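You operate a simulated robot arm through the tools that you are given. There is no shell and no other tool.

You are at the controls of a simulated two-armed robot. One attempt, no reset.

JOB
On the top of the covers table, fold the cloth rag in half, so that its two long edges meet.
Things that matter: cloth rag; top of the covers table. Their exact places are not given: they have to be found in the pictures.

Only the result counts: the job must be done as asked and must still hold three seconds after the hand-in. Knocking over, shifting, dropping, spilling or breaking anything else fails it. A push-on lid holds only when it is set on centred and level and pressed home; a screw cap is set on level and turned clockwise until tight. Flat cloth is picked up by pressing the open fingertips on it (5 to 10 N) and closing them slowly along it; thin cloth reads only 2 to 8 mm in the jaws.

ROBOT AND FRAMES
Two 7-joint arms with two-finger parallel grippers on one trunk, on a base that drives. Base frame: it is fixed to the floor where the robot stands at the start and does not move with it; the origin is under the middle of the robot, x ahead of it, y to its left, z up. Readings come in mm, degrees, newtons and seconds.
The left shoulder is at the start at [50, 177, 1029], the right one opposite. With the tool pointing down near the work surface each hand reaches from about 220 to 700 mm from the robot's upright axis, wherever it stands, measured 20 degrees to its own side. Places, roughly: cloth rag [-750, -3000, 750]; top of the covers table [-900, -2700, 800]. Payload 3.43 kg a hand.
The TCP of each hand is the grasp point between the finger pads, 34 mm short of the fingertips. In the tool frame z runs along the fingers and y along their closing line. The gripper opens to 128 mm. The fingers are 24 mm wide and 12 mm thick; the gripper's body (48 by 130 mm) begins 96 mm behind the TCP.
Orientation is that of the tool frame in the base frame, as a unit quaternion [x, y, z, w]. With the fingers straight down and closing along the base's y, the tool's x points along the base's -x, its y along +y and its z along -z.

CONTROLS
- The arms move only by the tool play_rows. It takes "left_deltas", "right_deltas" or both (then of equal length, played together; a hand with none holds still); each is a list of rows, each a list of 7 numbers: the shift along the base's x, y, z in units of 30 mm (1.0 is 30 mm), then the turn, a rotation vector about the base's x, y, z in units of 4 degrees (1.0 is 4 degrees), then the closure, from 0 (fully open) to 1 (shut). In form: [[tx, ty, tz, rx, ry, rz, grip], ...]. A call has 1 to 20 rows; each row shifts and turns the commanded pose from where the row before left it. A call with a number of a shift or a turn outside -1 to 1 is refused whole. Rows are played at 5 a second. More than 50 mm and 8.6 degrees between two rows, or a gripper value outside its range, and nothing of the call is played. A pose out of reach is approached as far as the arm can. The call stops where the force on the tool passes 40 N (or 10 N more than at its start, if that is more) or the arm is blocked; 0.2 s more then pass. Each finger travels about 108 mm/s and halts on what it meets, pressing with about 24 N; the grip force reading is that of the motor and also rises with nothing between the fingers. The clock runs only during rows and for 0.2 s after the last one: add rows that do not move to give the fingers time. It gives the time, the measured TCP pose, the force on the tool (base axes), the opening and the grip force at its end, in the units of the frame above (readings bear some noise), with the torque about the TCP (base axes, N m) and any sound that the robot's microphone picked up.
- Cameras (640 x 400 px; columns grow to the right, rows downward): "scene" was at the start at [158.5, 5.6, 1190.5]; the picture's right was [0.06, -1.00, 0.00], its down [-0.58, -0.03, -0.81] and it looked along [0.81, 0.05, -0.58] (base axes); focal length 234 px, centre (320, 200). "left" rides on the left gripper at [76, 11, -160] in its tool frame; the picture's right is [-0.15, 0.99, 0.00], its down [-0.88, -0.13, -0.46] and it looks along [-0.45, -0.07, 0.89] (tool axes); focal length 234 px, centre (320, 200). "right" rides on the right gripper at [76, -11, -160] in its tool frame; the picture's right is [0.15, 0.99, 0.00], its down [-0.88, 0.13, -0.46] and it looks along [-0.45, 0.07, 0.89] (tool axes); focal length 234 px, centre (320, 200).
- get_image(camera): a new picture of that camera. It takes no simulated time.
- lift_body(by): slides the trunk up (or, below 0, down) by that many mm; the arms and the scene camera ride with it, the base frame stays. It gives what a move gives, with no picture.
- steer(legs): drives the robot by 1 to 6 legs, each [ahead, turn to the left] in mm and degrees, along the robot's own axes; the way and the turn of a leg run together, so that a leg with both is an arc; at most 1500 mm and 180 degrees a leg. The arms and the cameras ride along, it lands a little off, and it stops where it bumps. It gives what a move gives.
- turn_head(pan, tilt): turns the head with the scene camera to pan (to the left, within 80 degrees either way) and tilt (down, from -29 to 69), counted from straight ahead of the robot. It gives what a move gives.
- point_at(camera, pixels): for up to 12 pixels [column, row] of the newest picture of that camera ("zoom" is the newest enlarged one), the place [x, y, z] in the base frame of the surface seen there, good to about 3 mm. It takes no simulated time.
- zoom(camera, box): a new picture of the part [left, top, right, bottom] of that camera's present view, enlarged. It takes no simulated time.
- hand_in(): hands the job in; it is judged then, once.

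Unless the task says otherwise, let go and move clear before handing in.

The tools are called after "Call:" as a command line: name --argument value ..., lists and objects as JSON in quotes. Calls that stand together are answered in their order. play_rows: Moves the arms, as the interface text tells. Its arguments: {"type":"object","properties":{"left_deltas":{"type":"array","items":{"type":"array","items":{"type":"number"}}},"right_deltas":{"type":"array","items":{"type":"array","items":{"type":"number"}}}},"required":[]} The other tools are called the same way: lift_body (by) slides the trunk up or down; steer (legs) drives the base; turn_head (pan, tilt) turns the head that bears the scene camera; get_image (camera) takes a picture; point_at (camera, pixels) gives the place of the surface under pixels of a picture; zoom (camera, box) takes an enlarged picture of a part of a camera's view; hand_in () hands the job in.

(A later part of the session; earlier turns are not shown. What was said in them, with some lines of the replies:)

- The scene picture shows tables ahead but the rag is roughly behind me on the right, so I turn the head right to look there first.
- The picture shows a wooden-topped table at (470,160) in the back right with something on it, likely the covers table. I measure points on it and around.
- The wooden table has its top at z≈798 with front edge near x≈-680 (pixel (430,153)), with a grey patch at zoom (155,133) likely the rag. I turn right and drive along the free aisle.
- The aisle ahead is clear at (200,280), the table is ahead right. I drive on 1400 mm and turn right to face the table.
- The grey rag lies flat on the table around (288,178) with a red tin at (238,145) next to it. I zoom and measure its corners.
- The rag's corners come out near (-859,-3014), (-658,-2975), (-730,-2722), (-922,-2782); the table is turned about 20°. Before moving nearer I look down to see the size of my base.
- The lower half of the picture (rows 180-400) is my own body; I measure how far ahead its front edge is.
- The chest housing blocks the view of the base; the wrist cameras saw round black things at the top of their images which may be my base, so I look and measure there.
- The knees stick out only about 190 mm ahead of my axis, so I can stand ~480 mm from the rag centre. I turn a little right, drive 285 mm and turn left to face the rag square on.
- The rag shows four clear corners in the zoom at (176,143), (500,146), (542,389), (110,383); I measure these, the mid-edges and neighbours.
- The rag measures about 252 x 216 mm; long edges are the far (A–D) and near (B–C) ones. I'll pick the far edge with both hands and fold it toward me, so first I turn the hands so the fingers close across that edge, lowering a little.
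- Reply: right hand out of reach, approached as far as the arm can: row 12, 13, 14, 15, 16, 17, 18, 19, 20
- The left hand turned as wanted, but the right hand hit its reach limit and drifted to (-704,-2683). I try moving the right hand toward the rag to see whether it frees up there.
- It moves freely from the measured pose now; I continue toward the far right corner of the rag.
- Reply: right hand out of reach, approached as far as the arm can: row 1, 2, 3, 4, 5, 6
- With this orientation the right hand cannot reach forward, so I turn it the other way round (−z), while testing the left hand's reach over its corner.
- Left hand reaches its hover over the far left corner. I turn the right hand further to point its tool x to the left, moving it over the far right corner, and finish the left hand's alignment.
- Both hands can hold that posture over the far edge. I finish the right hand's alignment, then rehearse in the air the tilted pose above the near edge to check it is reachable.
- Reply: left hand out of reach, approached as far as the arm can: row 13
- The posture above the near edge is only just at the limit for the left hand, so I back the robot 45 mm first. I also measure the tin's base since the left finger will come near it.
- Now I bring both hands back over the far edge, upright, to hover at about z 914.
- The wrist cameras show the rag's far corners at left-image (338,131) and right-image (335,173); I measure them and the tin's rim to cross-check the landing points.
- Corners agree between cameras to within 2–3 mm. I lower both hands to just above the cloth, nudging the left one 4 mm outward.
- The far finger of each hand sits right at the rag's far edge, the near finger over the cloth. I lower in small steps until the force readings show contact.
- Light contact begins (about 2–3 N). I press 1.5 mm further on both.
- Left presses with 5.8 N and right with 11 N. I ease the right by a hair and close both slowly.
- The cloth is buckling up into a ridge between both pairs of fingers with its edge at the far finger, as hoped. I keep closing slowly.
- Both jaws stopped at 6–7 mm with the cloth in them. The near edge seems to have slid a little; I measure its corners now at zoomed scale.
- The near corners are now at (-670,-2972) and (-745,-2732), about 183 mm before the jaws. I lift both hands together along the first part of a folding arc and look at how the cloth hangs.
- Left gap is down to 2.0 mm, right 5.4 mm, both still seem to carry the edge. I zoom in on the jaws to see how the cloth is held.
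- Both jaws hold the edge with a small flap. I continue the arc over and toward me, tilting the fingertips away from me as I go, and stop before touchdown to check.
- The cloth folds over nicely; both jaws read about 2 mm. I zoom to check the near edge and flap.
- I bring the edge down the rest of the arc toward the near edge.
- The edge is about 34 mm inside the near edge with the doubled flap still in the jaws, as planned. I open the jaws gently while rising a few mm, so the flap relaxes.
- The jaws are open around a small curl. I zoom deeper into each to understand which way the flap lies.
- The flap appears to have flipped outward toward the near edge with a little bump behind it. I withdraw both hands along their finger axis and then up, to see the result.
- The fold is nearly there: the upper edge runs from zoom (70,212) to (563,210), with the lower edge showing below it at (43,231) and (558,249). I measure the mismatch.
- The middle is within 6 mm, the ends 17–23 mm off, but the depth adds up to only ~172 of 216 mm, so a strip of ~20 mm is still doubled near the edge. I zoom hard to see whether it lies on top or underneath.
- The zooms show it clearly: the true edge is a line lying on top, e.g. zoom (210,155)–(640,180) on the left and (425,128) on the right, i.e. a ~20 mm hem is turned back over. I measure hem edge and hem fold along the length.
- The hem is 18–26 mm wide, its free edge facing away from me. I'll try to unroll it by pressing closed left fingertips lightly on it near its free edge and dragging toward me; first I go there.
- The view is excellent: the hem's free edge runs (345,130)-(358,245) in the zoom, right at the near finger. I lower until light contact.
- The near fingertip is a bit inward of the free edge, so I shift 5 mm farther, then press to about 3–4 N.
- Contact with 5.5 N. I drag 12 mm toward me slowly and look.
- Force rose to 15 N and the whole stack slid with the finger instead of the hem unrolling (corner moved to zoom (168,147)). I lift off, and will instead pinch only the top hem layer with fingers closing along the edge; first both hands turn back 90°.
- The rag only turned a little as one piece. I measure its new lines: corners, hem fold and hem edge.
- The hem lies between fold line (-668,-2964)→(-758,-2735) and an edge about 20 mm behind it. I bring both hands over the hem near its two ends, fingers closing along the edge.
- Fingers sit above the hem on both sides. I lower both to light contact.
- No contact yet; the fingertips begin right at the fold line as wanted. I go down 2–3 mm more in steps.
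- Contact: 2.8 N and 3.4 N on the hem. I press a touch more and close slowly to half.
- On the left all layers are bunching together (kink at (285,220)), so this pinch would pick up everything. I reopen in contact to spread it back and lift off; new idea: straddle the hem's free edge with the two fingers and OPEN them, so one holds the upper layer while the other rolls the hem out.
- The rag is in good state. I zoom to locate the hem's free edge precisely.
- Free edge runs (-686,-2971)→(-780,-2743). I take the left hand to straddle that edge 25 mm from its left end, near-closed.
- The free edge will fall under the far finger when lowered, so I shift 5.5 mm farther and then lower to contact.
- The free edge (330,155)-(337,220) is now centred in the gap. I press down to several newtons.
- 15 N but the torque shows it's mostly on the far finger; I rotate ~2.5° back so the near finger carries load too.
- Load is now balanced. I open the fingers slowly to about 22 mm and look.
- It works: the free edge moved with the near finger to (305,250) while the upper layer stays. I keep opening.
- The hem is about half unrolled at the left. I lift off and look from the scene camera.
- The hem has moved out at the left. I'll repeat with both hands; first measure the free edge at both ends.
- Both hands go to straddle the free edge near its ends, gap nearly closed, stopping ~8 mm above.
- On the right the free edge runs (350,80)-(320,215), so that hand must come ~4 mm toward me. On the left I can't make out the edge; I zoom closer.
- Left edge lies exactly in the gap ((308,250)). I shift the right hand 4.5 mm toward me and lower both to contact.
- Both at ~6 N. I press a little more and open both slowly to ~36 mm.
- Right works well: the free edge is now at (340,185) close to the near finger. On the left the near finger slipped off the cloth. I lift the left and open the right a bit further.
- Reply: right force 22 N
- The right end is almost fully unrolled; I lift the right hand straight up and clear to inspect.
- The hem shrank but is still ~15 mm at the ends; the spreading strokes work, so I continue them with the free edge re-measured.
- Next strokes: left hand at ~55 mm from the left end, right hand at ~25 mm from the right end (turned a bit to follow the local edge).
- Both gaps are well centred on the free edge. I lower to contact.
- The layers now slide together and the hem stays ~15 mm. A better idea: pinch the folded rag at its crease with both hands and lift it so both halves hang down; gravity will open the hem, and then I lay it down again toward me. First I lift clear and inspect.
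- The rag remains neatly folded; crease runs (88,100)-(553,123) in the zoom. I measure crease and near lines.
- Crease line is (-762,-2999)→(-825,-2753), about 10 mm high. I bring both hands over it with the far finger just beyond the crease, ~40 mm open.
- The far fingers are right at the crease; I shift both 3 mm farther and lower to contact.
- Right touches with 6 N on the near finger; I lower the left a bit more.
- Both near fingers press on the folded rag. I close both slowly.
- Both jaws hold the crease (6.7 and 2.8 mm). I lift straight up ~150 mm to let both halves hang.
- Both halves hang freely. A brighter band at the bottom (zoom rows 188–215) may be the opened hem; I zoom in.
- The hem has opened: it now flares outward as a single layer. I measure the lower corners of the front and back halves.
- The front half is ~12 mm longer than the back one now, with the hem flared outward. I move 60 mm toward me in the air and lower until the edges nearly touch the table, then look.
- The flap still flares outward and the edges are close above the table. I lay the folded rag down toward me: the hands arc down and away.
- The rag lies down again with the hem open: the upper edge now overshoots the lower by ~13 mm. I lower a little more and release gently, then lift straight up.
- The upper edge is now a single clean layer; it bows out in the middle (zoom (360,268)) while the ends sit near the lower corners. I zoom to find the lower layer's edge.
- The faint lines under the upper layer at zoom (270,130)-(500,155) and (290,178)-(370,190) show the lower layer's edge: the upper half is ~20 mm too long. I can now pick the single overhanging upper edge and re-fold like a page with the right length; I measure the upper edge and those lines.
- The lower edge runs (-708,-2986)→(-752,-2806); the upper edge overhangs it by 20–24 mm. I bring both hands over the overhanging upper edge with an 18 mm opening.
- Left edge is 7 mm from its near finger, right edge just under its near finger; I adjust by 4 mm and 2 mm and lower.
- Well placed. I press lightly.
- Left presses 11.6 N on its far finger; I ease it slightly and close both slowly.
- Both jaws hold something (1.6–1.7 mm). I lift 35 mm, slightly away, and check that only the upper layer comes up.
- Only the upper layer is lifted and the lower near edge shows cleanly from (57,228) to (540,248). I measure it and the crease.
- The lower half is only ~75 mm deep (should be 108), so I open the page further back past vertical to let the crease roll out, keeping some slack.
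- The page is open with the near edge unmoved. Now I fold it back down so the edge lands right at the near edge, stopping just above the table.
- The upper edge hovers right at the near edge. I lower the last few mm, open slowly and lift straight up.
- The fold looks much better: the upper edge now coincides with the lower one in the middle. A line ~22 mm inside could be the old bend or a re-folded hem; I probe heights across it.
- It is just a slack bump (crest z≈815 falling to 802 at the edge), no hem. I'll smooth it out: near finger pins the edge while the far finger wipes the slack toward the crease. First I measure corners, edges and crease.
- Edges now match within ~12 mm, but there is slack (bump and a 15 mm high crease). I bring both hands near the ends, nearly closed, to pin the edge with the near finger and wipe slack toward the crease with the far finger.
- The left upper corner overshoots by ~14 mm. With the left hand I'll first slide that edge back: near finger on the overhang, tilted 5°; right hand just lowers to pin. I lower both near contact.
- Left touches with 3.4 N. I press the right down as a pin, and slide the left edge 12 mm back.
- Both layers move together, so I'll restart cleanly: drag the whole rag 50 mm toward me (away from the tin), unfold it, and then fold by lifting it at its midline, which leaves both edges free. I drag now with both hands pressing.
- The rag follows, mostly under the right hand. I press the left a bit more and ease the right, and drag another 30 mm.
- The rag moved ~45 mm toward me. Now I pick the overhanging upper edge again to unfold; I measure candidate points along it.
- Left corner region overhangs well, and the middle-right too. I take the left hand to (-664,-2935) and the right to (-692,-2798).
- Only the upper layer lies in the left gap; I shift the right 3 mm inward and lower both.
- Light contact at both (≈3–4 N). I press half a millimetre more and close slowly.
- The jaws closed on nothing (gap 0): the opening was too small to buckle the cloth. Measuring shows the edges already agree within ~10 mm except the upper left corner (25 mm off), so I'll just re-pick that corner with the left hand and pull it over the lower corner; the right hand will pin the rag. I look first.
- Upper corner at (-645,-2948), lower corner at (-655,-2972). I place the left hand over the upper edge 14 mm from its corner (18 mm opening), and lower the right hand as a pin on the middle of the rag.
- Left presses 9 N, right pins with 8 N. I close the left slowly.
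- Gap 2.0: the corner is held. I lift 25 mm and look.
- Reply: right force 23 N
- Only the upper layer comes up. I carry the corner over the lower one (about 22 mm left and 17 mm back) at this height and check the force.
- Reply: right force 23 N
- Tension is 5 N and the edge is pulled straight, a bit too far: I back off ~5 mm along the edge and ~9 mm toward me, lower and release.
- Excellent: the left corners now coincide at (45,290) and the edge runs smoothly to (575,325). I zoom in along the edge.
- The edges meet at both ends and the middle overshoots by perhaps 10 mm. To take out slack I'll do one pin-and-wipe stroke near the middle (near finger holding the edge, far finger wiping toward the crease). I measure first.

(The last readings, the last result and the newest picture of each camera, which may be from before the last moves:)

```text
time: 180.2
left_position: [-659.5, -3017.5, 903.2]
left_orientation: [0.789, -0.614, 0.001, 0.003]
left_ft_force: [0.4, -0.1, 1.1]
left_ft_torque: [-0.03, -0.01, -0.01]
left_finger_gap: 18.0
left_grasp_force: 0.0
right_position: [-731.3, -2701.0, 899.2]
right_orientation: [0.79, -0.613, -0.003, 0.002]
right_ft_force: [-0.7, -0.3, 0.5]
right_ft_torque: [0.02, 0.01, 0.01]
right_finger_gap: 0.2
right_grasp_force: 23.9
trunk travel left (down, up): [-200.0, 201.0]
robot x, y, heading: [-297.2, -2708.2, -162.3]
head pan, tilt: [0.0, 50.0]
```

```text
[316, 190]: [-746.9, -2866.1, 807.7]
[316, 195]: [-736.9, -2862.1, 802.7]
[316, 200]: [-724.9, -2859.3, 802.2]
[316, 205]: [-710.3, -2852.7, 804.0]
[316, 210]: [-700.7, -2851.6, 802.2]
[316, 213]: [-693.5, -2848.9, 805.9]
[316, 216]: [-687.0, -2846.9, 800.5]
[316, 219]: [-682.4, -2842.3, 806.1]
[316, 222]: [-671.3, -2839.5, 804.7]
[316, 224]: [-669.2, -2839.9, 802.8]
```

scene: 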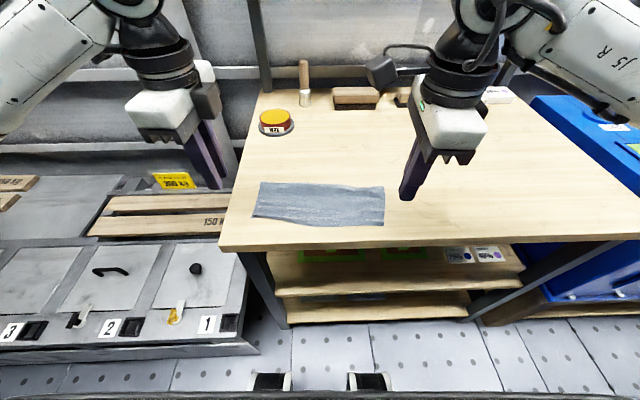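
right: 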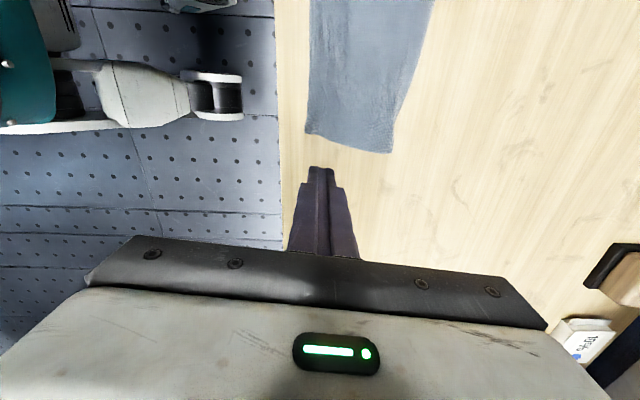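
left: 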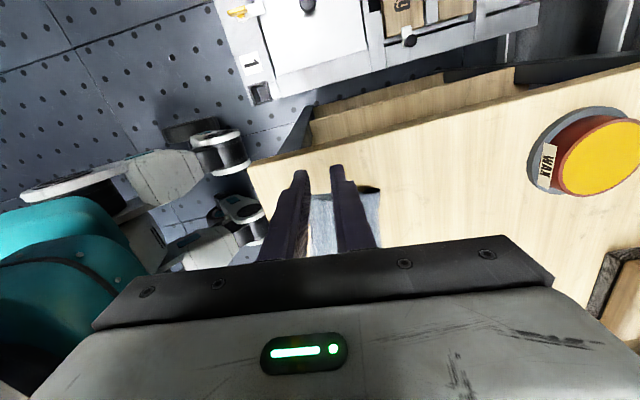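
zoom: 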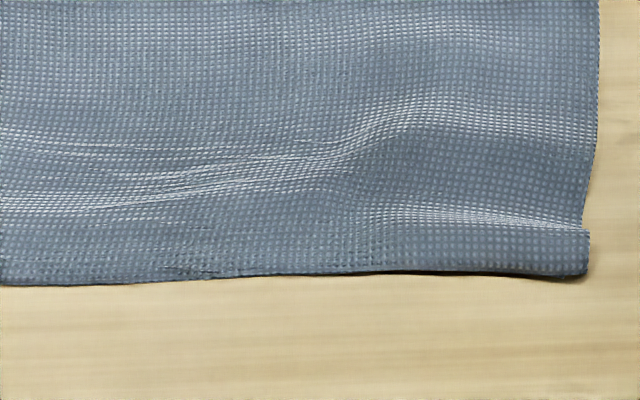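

The mid part is now flat and nearly full depth; the left end still has some slack. I move the left hand aside to view the left end's layers with its camera.

Call:
play_rows --left_deltas '[[0.8, 0, 0, 0, 0, 0, 0.86], [0.8, 0, 0, 0, 0, 0, 0.86], [0.8, -0.3, 0, 0, 0, 0, 0.86], [0, -0.5, -0.5, 0, 0, 0, 0.86], [0, -0.5, -0.5, 0, 0, 0, 0.86]]'

Call:
get_image --camera "left"

Call:
zoom --camera "left" --box '[300, 90, 460, 200]'

```text
time: 181.4
left_position: [-588.9, -3056.2, 873.3]
left_orientation: [0.79, -0.613, 0.001, 0.003]
left_ft_force: [-0.5, 0.5, 0.0]
left_ft_torque: [-0.01, 0.02, -0.01]
left_finger_gap: 18.1
left_grasp_force: 0.0
right_position: [-731.4, -2699.6, 899.4]
right_orientation: [0.789, -0.614, -0.003, 0.002]
right_ft_force: [-0.9, -0.3, -1.1]
right_ft_torque: [0.01, -0.01, -0.02]
right_finger_gap: 0.0
right_grasp_force: 24.4
trunk travel left (down, up): [-200.0, 201.0]
robot x, y, heading: [-298.5, -2712.8, -161.9]
head pan, tilt: [0.0, 50.0]
```

```text
taken
```

left: 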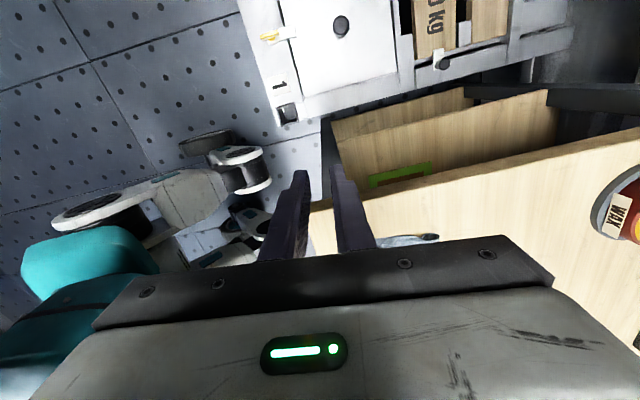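

```text
3.64 times, centred on (380, 145) of left
```

zoom: 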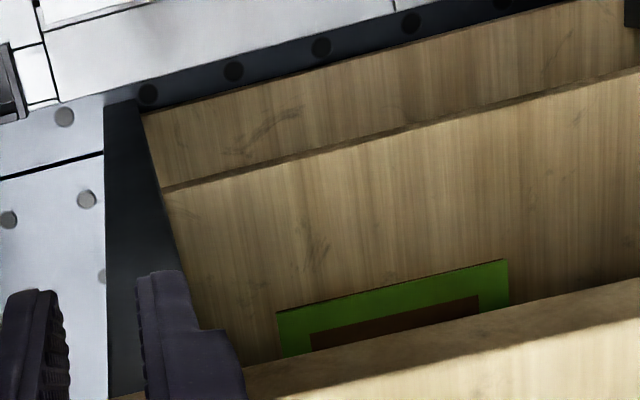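

The rag's left end is just visible at (380–438, 235–247); I zoom there.

Call:
zoom --camera "left" --box '[365, 222, 455, 254]'

Call:
play_rows --left_deltas '[[0, -0.5, 0.5, 0, 0, 0, 0.86], [0, -0.9, 0.6, 0, 0, 0, 0.86], [-0.3, -0.9, 0.3, 0, 0, 0, 0.86], [-0.3, -0.5, 0, 0, 0, 0, 0.86]]'

Call:
get_image --camera "left"

```text
7.11 times, centred on (410, 238) of left
```

zoom: 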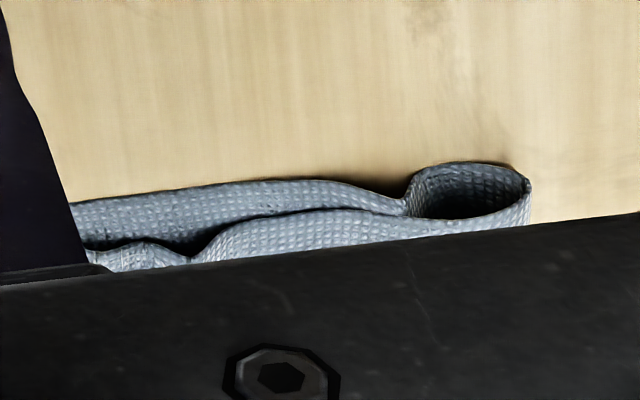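

```text
time: 182.4
left_position: [-605.3, -3141.6, 915.2]
left_orientation: [0.789, -0.614, 0.0, 0.003]
left_ft_force: [-0.1, 0.4, 0.0]
left_ft_torque: [0.03, -0.01, -0.03]
left_finger_gap: 18.0
left_grasp_force: 0.0
right_position: [-731.6, -2701.3, 899.0]
right_orientation: [0.79, -0.613, -0.004, 0.002]
right_ft_force: [-1.0, 0.1, 0.3]
right_ft_torque: [0.03, 0.05, 0.02]
right_finger_gap: 0.0
right_grasp_force: 23.8
trunk travel left (down, up): [-200.0, 201.0]
robot x, y, heading: [-294.4, -2710.5, -162.0]
head pan, tilt: [0.0, 50.0]
```

```text
taken
```

left: 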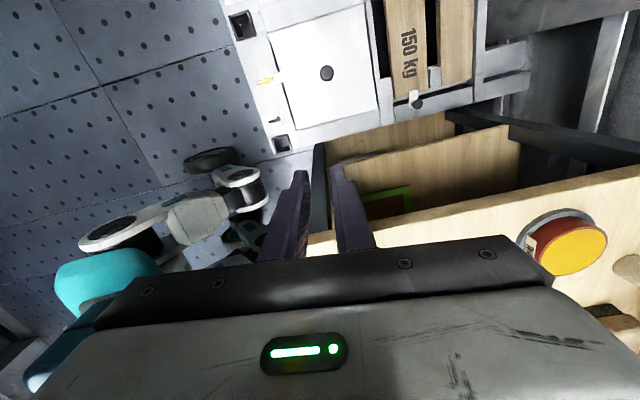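

The end view shows clean layering: a teardrop loop at the crease and both edges together, no pleat. I check the right end with the right camera.

Call:
zoom --camera "right" --box '[280, 80, 420, 180]'

Call:
zoom --camera "scene" --box '[364, 208, 396, 232]'

Call:
zoom --camera "scene" --box '[244, 204, 276, 228]'

Call:
zoom --camera "scene" --box '[296, 206, 336, 236]'

```text
4.00 times, centred on (350, 130) of right
```

zoom: 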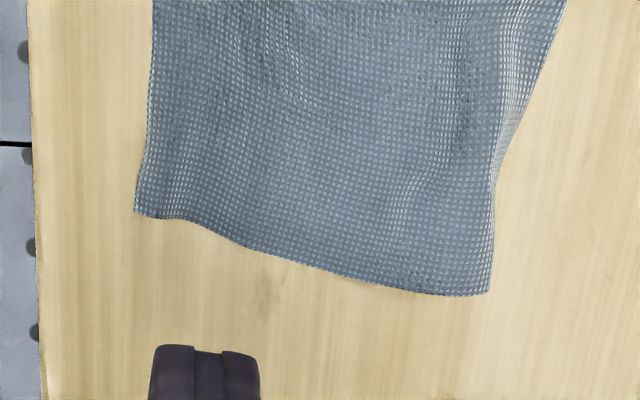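

```text
16.00 times, centred on (380, 220) of scene
```

zoom: 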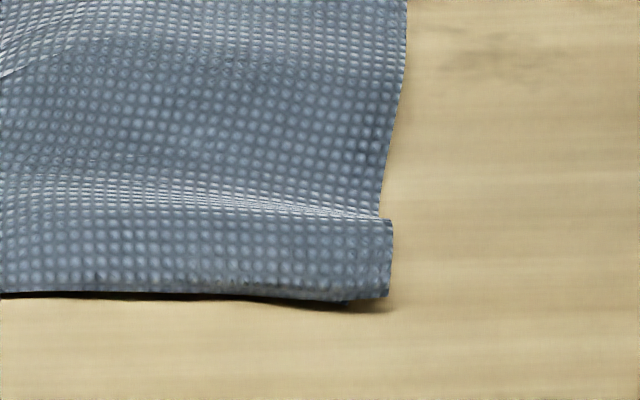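

```text
16.00 times, centred on (260, 216) of scene
```

zoom: 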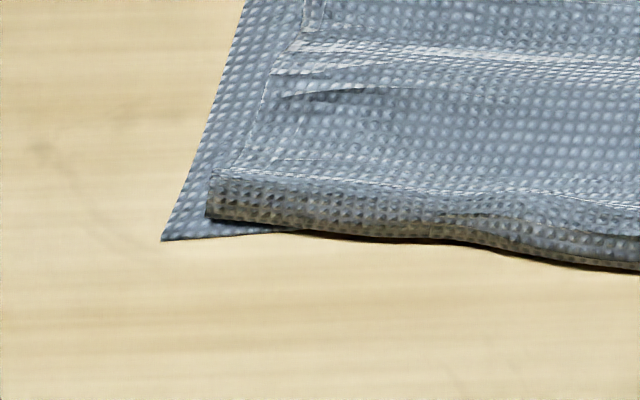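

```text
13.33 times, centred on (316, 221) of scene
```

zoom: 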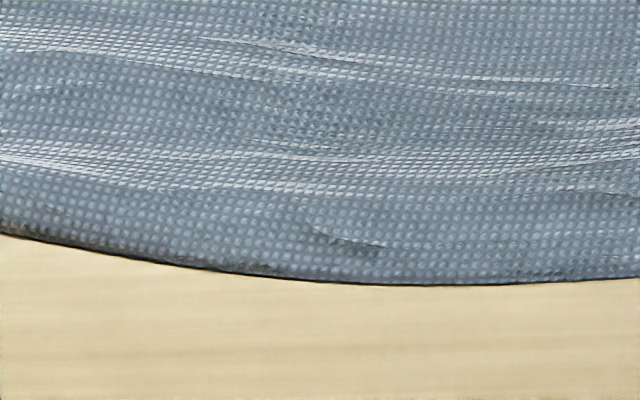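

The right end shows a step at (380,218) that could be a small turned-back strip; I look closer with the right camera.

Call:
zoom --camera "right" --box '[300, 100, 370, 150]'

Call:
zoom --camera "right" --box '[300, 30, 380, 110]'

Call:
point_at --camera "right" --pixels '[[306, 132], [315, 132], [320, 133], [330, 138], [345, 141], [308, 120], [316, 120], [324, 120], [335, 120], [350, 125], [375, 145], [388, 150]]'

```text
8.00 times, centred on (335, 125) of right
```

zoom: 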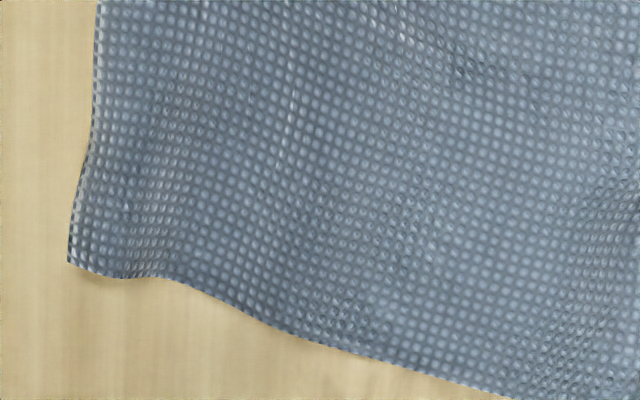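

```text
5.00 times, centred on (340, 70) of right
```

zoom: 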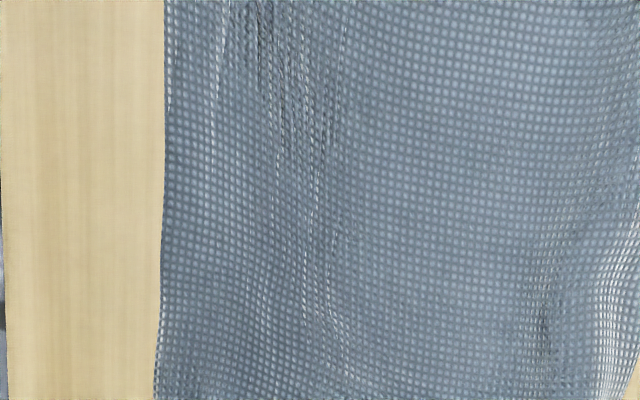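

```text
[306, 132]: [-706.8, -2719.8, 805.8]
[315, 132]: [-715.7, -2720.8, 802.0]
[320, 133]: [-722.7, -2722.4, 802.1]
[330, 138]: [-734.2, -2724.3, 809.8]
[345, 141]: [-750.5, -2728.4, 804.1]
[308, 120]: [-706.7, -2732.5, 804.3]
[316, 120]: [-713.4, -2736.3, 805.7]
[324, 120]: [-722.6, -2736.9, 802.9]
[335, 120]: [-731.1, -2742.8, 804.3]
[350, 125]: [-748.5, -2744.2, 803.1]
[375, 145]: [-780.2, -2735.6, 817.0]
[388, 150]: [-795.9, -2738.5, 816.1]
```

No hem at the right: it is one smooth layer, and the corners coincide within a few mm. To take out remaining slack at the crease I'll do one gentle pin-and-wipe stroke at each end, edge pinned firmly by the near finger.

Call:
play_rows --left_deltas '[[-0.266, 0.81, 0, -0.013, 0.054, 0, 0.94], [-0.266, 0.81, 0, -0.013, 0.054, 0, 0.94], [-0.266, 0.81, 0, -0.013, 0.054, 0, 0.94], [-0.266, 0.81, -0.1, -0.013, 0.054, 0, 0.94], [-0.266, 0.81, -0.3, -0.013, 0.054, 0, 0.94], [-0.266, 0.81, -0.3, -0.013, 0.054, 0, 0.94], [-0.266, 0.81, -0.4, -0.013, 0.054, 0, 0.94], [-0.266, 0.81, -0.5, -0.013, 0.054, 0, 0.94], [-0.266, 0.81, -0.5, -0.013, 0.054, 0, 0.94], [0, 0, 0, 0, 0, 0, 0.94]]' --right_deltas '[[0.061, -0.246, 0, -0.013, 0.054, 0, 0.94], [0.061, -0.246, 0, -0.013, 0.054, 0, 0.94], [0.061, -0.246, -0.1, -0.013, 0.054, 0, 0.94], [0.061, -0.246, -0.1, -0.013, 0.054, 0, 0.94], [0.061, -0.246, -0.2, -0.013, 0.054, 0, 0.94], [0.061, -0.246, -0.3, -0.013, 0.054, 0, 0.94], [0.061, -0.246, -0.3, -0.013, 0.054, 0, 0.94], [0.061, -0.246, -0.3, -0.013, 0.054, 0, 0.94], [0.061, -0.246, -0.3, -0.013, 0.054, 0, 0.94], [0, 0, 0, 0, 0, 0, 0.94]]'

Call:
zoom --camera "left" --box '[210, 80, 420, 205]'

Call:
zoom --camera "right" --box '[210, 80, 420, 205]'

```text
time: 184.6
left_position: [-678.1, -2922.6, 850.7]
left_orientation: [0.79, -0.613, -0.01, 0.016]
left_ft_force: [0.2, 0.0, 0.8]
left_ft_torque: [-0.01, 0.03, -0.04]
left_finger_gap: 7.8
left_grasp_force: 0.0
right_position: [-718.4, -2767.7, 850.7]
right_orientation: [0.789, -0.614, -0.014, 0.017]
right_ft_force: [-0.1, -1.2, 0.2]
right_ft_torque: [-0.02, 0.0, -0.03]
right_finger_gap: 7.9
right_grasp_force: 0.1
trunk travel left (down, up): [-200.0, 201.0]
robot x, y, heading: [-299.5, -2709.2, -161.6]
head pan, tilt: [0.0, 50.0]
```

```text
3.05 times, centred on (315, 142) of left
```

zoom: 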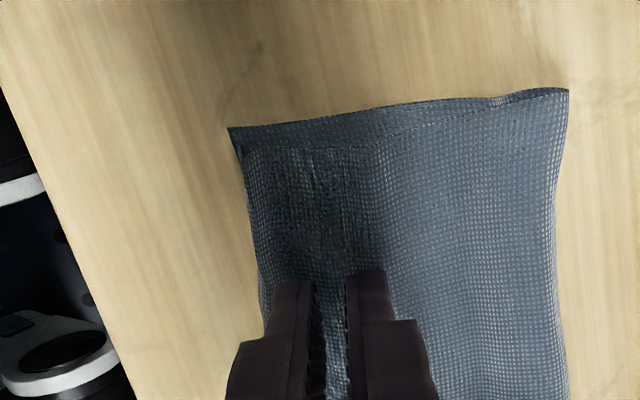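

```text
3.05 times, centred on (315, 142) of right
```

zoom: 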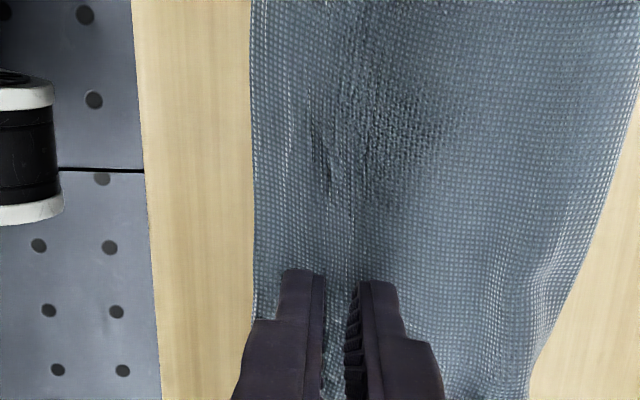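

The left view shows both corners nicely together ((230,128) and (240,150)). I lower both to press.

Call:
play_rows --left_deltas '[[0, 0, -0.2, 0, 0, 0, 0.94], [0, 0, -0.15, 0, 0, 0, 0.94], [0, 0, -0.08, 0, 0, 0, 0.94], [0, 0, -0.04, 0, 0, 0, 0.94], [0, 0, 0, 0, 0, 0, 0.94]]' --right_deltas '[[0, 0, -0.2, 0, 0, 0, 0.94], [0, 0, -0.15, 0, 0, 0, 0.94], [0, 0, -0.08, 0, 0, 0, 0.94], [0, 0, -0.04, 0, 0, 0, 0.94], [0, 0, 0, 0, 0, 0, 0.94]]'

```text
time: 185.8
left_position: [-678.4, -2921.8, 837.3]
left_orientation: [0.79, -0.613, -0.011, 0.016]
left_ft_force: [0.2, 0.1, 1.0]
left_ft_torque: [0.0, 0.03, 0.0]
left_finger_gap: 7.9
left_grasp_force: 0.1
right_position: [-715.6, -2766.9, 837.9]
right_orientation: [0.789, -0.614, -0.014, 0.017]
right_ft_force: [-0.3, 0.7, 0.2]
right_ft_torque: [0.02, -0.03, -0.03]
right_finger_gap: 7.6
right_grasp_force: 0.1
trunk travel left (down, up): [-200.0, 201.0]
robot x, y, heading: [-297.0, -2707.0, -162.1]
head pan, tilt: [0.0, 50.0]
```

Call:
play_rows --left_deltas '[[0, 0, -0.04, 0, 0, 0, 0.94], [0, 0, -0.02, 0, 0, 0, 0.94], [0, 0, 0, 0, 0, 0, 0.94]]' --right_deltas '[[0, 0, -0.05, 0, 0, 0, 0.94], [0, 0, -0.03, 0, 0, 0, 0.94], [0, 0, 0, 0, 0, 0, 0.94]]'

```text
time: 186.6
left_position: [-678.3, -2922.2, 836.4]
left_orientation: [0.79, -0.613, -0.011, 0.017]
left_ft_force: [0.5, -0.4, 5.9]
left_ft_torque: [-0.02, -0.05, 0.01]
left_finger_gap: 7.7
left_grasp_force: 0.0
right_position: [-716.0, -2768.8, 837.0]
right_orientation: [0.789, -0.614, -0.014, 0.017]
right_ft_force: [0.6, 0.8, 6.5]
right_ft_torque: [0.04, -0.05, 0.02]
right_finger_gap: 7.4
right_grasp_force: 0.0
trunk travel left (down, up): [-200.0, 201.0]
robot x, y, heading: [-297.9, -2713.1, -161.9]
head pan, tilt: [0.0, 50.0]
```

About 6 N each, mainly on the near fingers. I press slightly more and open while moving away at half rate, so the near fingers stay put and the far fingers wipe ~30 mm.

Call:
play_rows --left_deltas '[[0, 0, -0.012, 0, 0, 0, 0.94], [-0.083, -0.0203, 0, 0, 0, 0, 0.9], [-0.083, -0.0203, 0, 0, 0, 0, 0.86], [-0.083, -0.0203, 0, 0, 0, 0, 0.82], [-0.083, -0.0203, 0, 0, 0, 0, 0.78], [-0.083, -0.0203, 0, 0, 0, 0, 0.74], [-0.083, -0.0203, 0, 0, 0, 0, 0.7], [0, 0, 0, 0, 0, 0, 0.7]]' --right_deltas '[[0, 0, -0.012, 0, 0, 0, 0.94], [-0.083, -0.0203, 0, 0, 0, 0, 0.9], [-0.083, -0.0203, 0, 0, 0, 0, 0.86], [-0.083, -0.0203, 0, 0, 0, 0, 0.82], [-0.083, -0.0203, 0, 0, 0, 0, 0.78], [-0.083, -0.0203, 0, 0, 0, 0, 0.74], [-0.083, -0.0203, 0, 0, 0, 0, 0.7], [0, 0, 0, 0, 0, 0, 0.7]]'

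Call:
zoom --camera "left" --box '[190, 80, 430, 215]'

Call:
zoom --camera "right" --box '[190, 80, 430, 215]'

Call:
zoom --camera "scene" --box '[240, 150, 400, 240]'

```text
time: 188.4
left_position: [-691.9, -2924.1, 836.8]
left_orientation: [0.79, -0.613, -0.011, 0.017]
left_ft_force: [1.8, 1.3, 7.5]
left_ft_torque: [0.1, -0.3, 0.03]
left_finger_gap: 39.3
left_grasp_force: 0.8
right_position: [-729.8, -2770.7, 837.8]
right_orientation: [0.79, -0.612, -0.014, 0.018]
right_ft_force: [2.3, -0.5, 24.8]
right_ft_torque: [0.19, -0.78, -0.06]
right_finger_gap: 38.8
right_grasp_force: 0.8
trunk travel left (down, up): [-200.0, 201.0]
robot x, y, heading: [-296.0, -2707.4, -162.1]
head pan, tilt: [0.0, 50.0]
```

```text
2.67 times, centred on (310, 148) of left
```

zoom: 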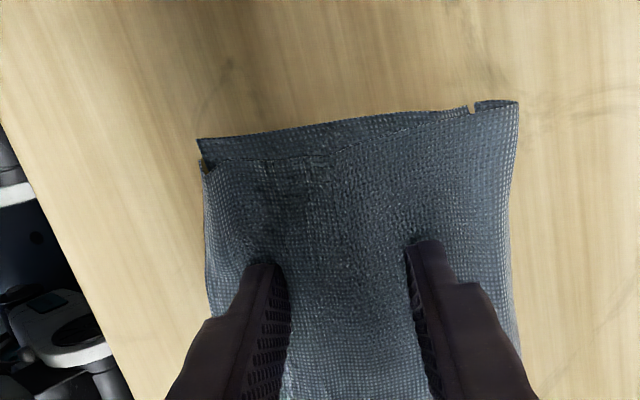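

```text
2.67 times, centred on (310, 148) of right
```

zoom: 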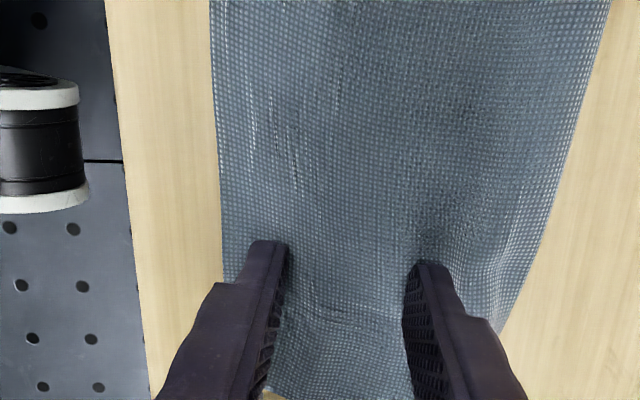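

```text
4.00 times, centred on (320, 195) of scene
```

zoom: 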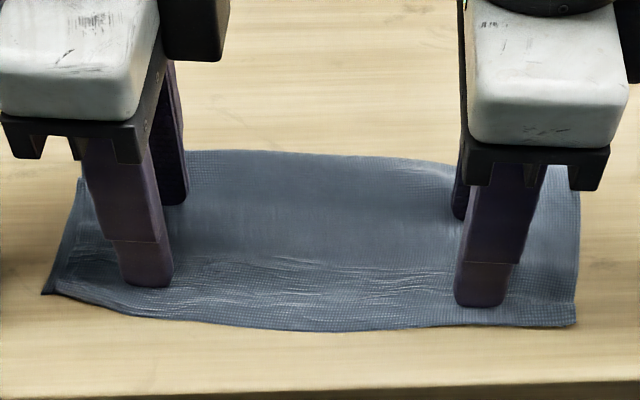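

Edges stay put and the wrinkles smooth out. I wipe ~10 mm further and then lift straight up.

Call:
play_rows --left_deltas '[[-0.083, -0.0203, 0, 0, 0, 0, 0.66], [-0.083, -0.0203, 0, 0, 0, 0, 0.62], [0, 0, 0, 0, 0, 0, 0.62], [0, 0, 0.15, 0, 0, 0, 0.62], [0, 0, 0.5, 0, 0, 0, 0.62], [0, 0, 0.8, 0, 0, 0, 0.7], [0, -0.4, 0.8, 0, 0, 0, 0.8], [0, -0.9, 0.3, 0, 0, 0, 0.9], [0, -0.9, 0, 0, 0, 0, 0.94], [0, -0.9, 0, 0, 0, 0, 0.94]]' --right_deltas '[[-0.083, -0.0203, 0, 0, 0, 0, 0.66], [-0.083, -0.0203, 0, 0, 0, 0, 0.62], [0, 0, 0, 0, 0, 0, 0.62], [0, 0, 0.15, 0, 0, 0, 0.62], [0, 0, 0.5, 0, 0, 0, 0.62], [0, 0, 0.8, 0, 0, 0, 0.7], [0, 0.4, 0.8, 0, 0, 0, 0.8], [0, 0.9, 0.3, 0, 0, 0, 0.9], [0, 0.9, 0, 0, 0, 0, 0.94], [0, 0.9, 0, 0, 0, 0, 0.94]]'

Call:
get_image --camera "scene"

Call:
zoom --camera "scene" --box '[240, 150, 400, 240]'

Call:
point_at --camera "zoom" --pixels '[[46, 291], [62, 288], [200, 313], [320, 328], [450, 323], [572, 323], [80, 155], [200, 153], [320, 158], [440, 170], [575, 168]]'

```text
time: 190.6
left_position: [-698.2, -3020.7, 911.2]
left_orientation: [0.789, -0.614, -0.011, 0.016]
left_ft_force: [-0.9, -0.2, 0.1]
left_ft_torque: [-0.02, 0.01, 0.02]
left_finger_gap: 7.9
left_grasp_force: 0.0
right_position: [-736.7, -2678.1, 911.0]
right_orientation: [0.789, -0.614, -0.014, 0.016]
right_ft_force: [0.0, 0.9, -0.4]
right_ft_torque: [0.01, 0.0, 0.0]
right_finger_gap: 7.8
right_grasp_force: 0.1
trunk travel left (down, up): [-200.0, 201.0]
robot x, y, heading: [-295.1, -2710.5, -161.7]
head pan, tilt: [0.0, 50.0]
```

```text
taken
```

scene: 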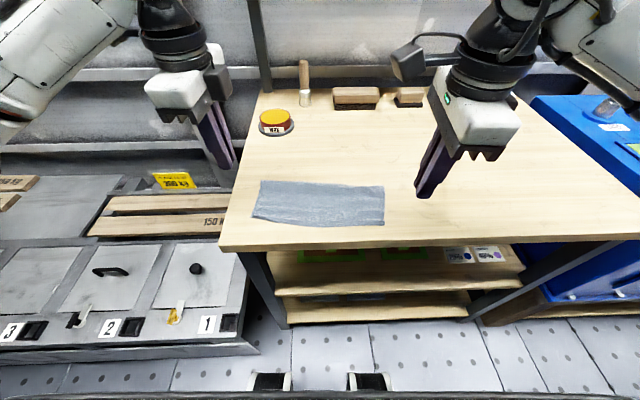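

```text
4.00 times, centred on (320, 195) of scene
```

zoom: 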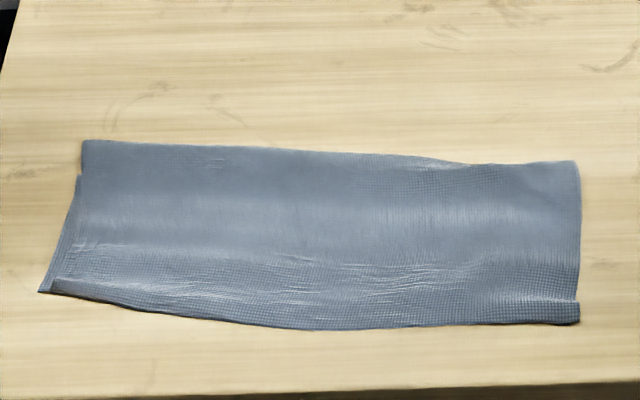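

```text
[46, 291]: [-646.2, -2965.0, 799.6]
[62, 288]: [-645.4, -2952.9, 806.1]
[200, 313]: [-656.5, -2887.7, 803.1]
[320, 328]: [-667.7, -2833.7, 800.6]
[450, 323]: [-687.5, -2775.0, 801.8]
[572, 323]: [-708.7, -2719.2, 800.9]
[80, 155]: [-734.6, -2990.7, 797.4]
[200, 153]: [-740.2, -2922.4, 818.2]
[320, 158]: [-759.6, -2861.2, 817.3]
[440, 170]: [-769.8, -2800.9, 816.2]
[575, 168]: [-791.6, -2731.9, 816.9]
```

The rag lies as a neat folded rectangle: both long edges run together from (46,291) to (572,323) with corners within a few mm and the middle within ~11 mm. The hands are released and clear, and the tin and other objects are untouched, so I hand in.

Call:
hand_in

```text
The job is handed in.
```

I folded the rag in half lengthwise on the covers table and handed it in, but the fit isn't perfect in the middle. I don't know yet whether it passed.

- **Edges:** The left corners sit about 10 mm apart. The right corners looked within a few mm, but the lower one was hidden under the cloth, so I couldn't measure it. In the middle, the upper edge bows about 11 mm past the line of the lower edge, and I left it that way.
- **Shape:** The fold is a bit shallower than a true half: about 80–95 mm deep, where half would be 108 mm. Some slack is left in a raised loop about 15 mm high along the crease.
- **Position:** I slid the whole rag around on the table while working. It is close to where it started, near the front edge.
- **Everything else:** The last picture shows the wax tin, brushes and other items in their original places. Both grippers are open and clear of the rag.

The first fold left the far edge doubled back on itself. I had to lift and lay the rag down again and refold it before the edges came together.
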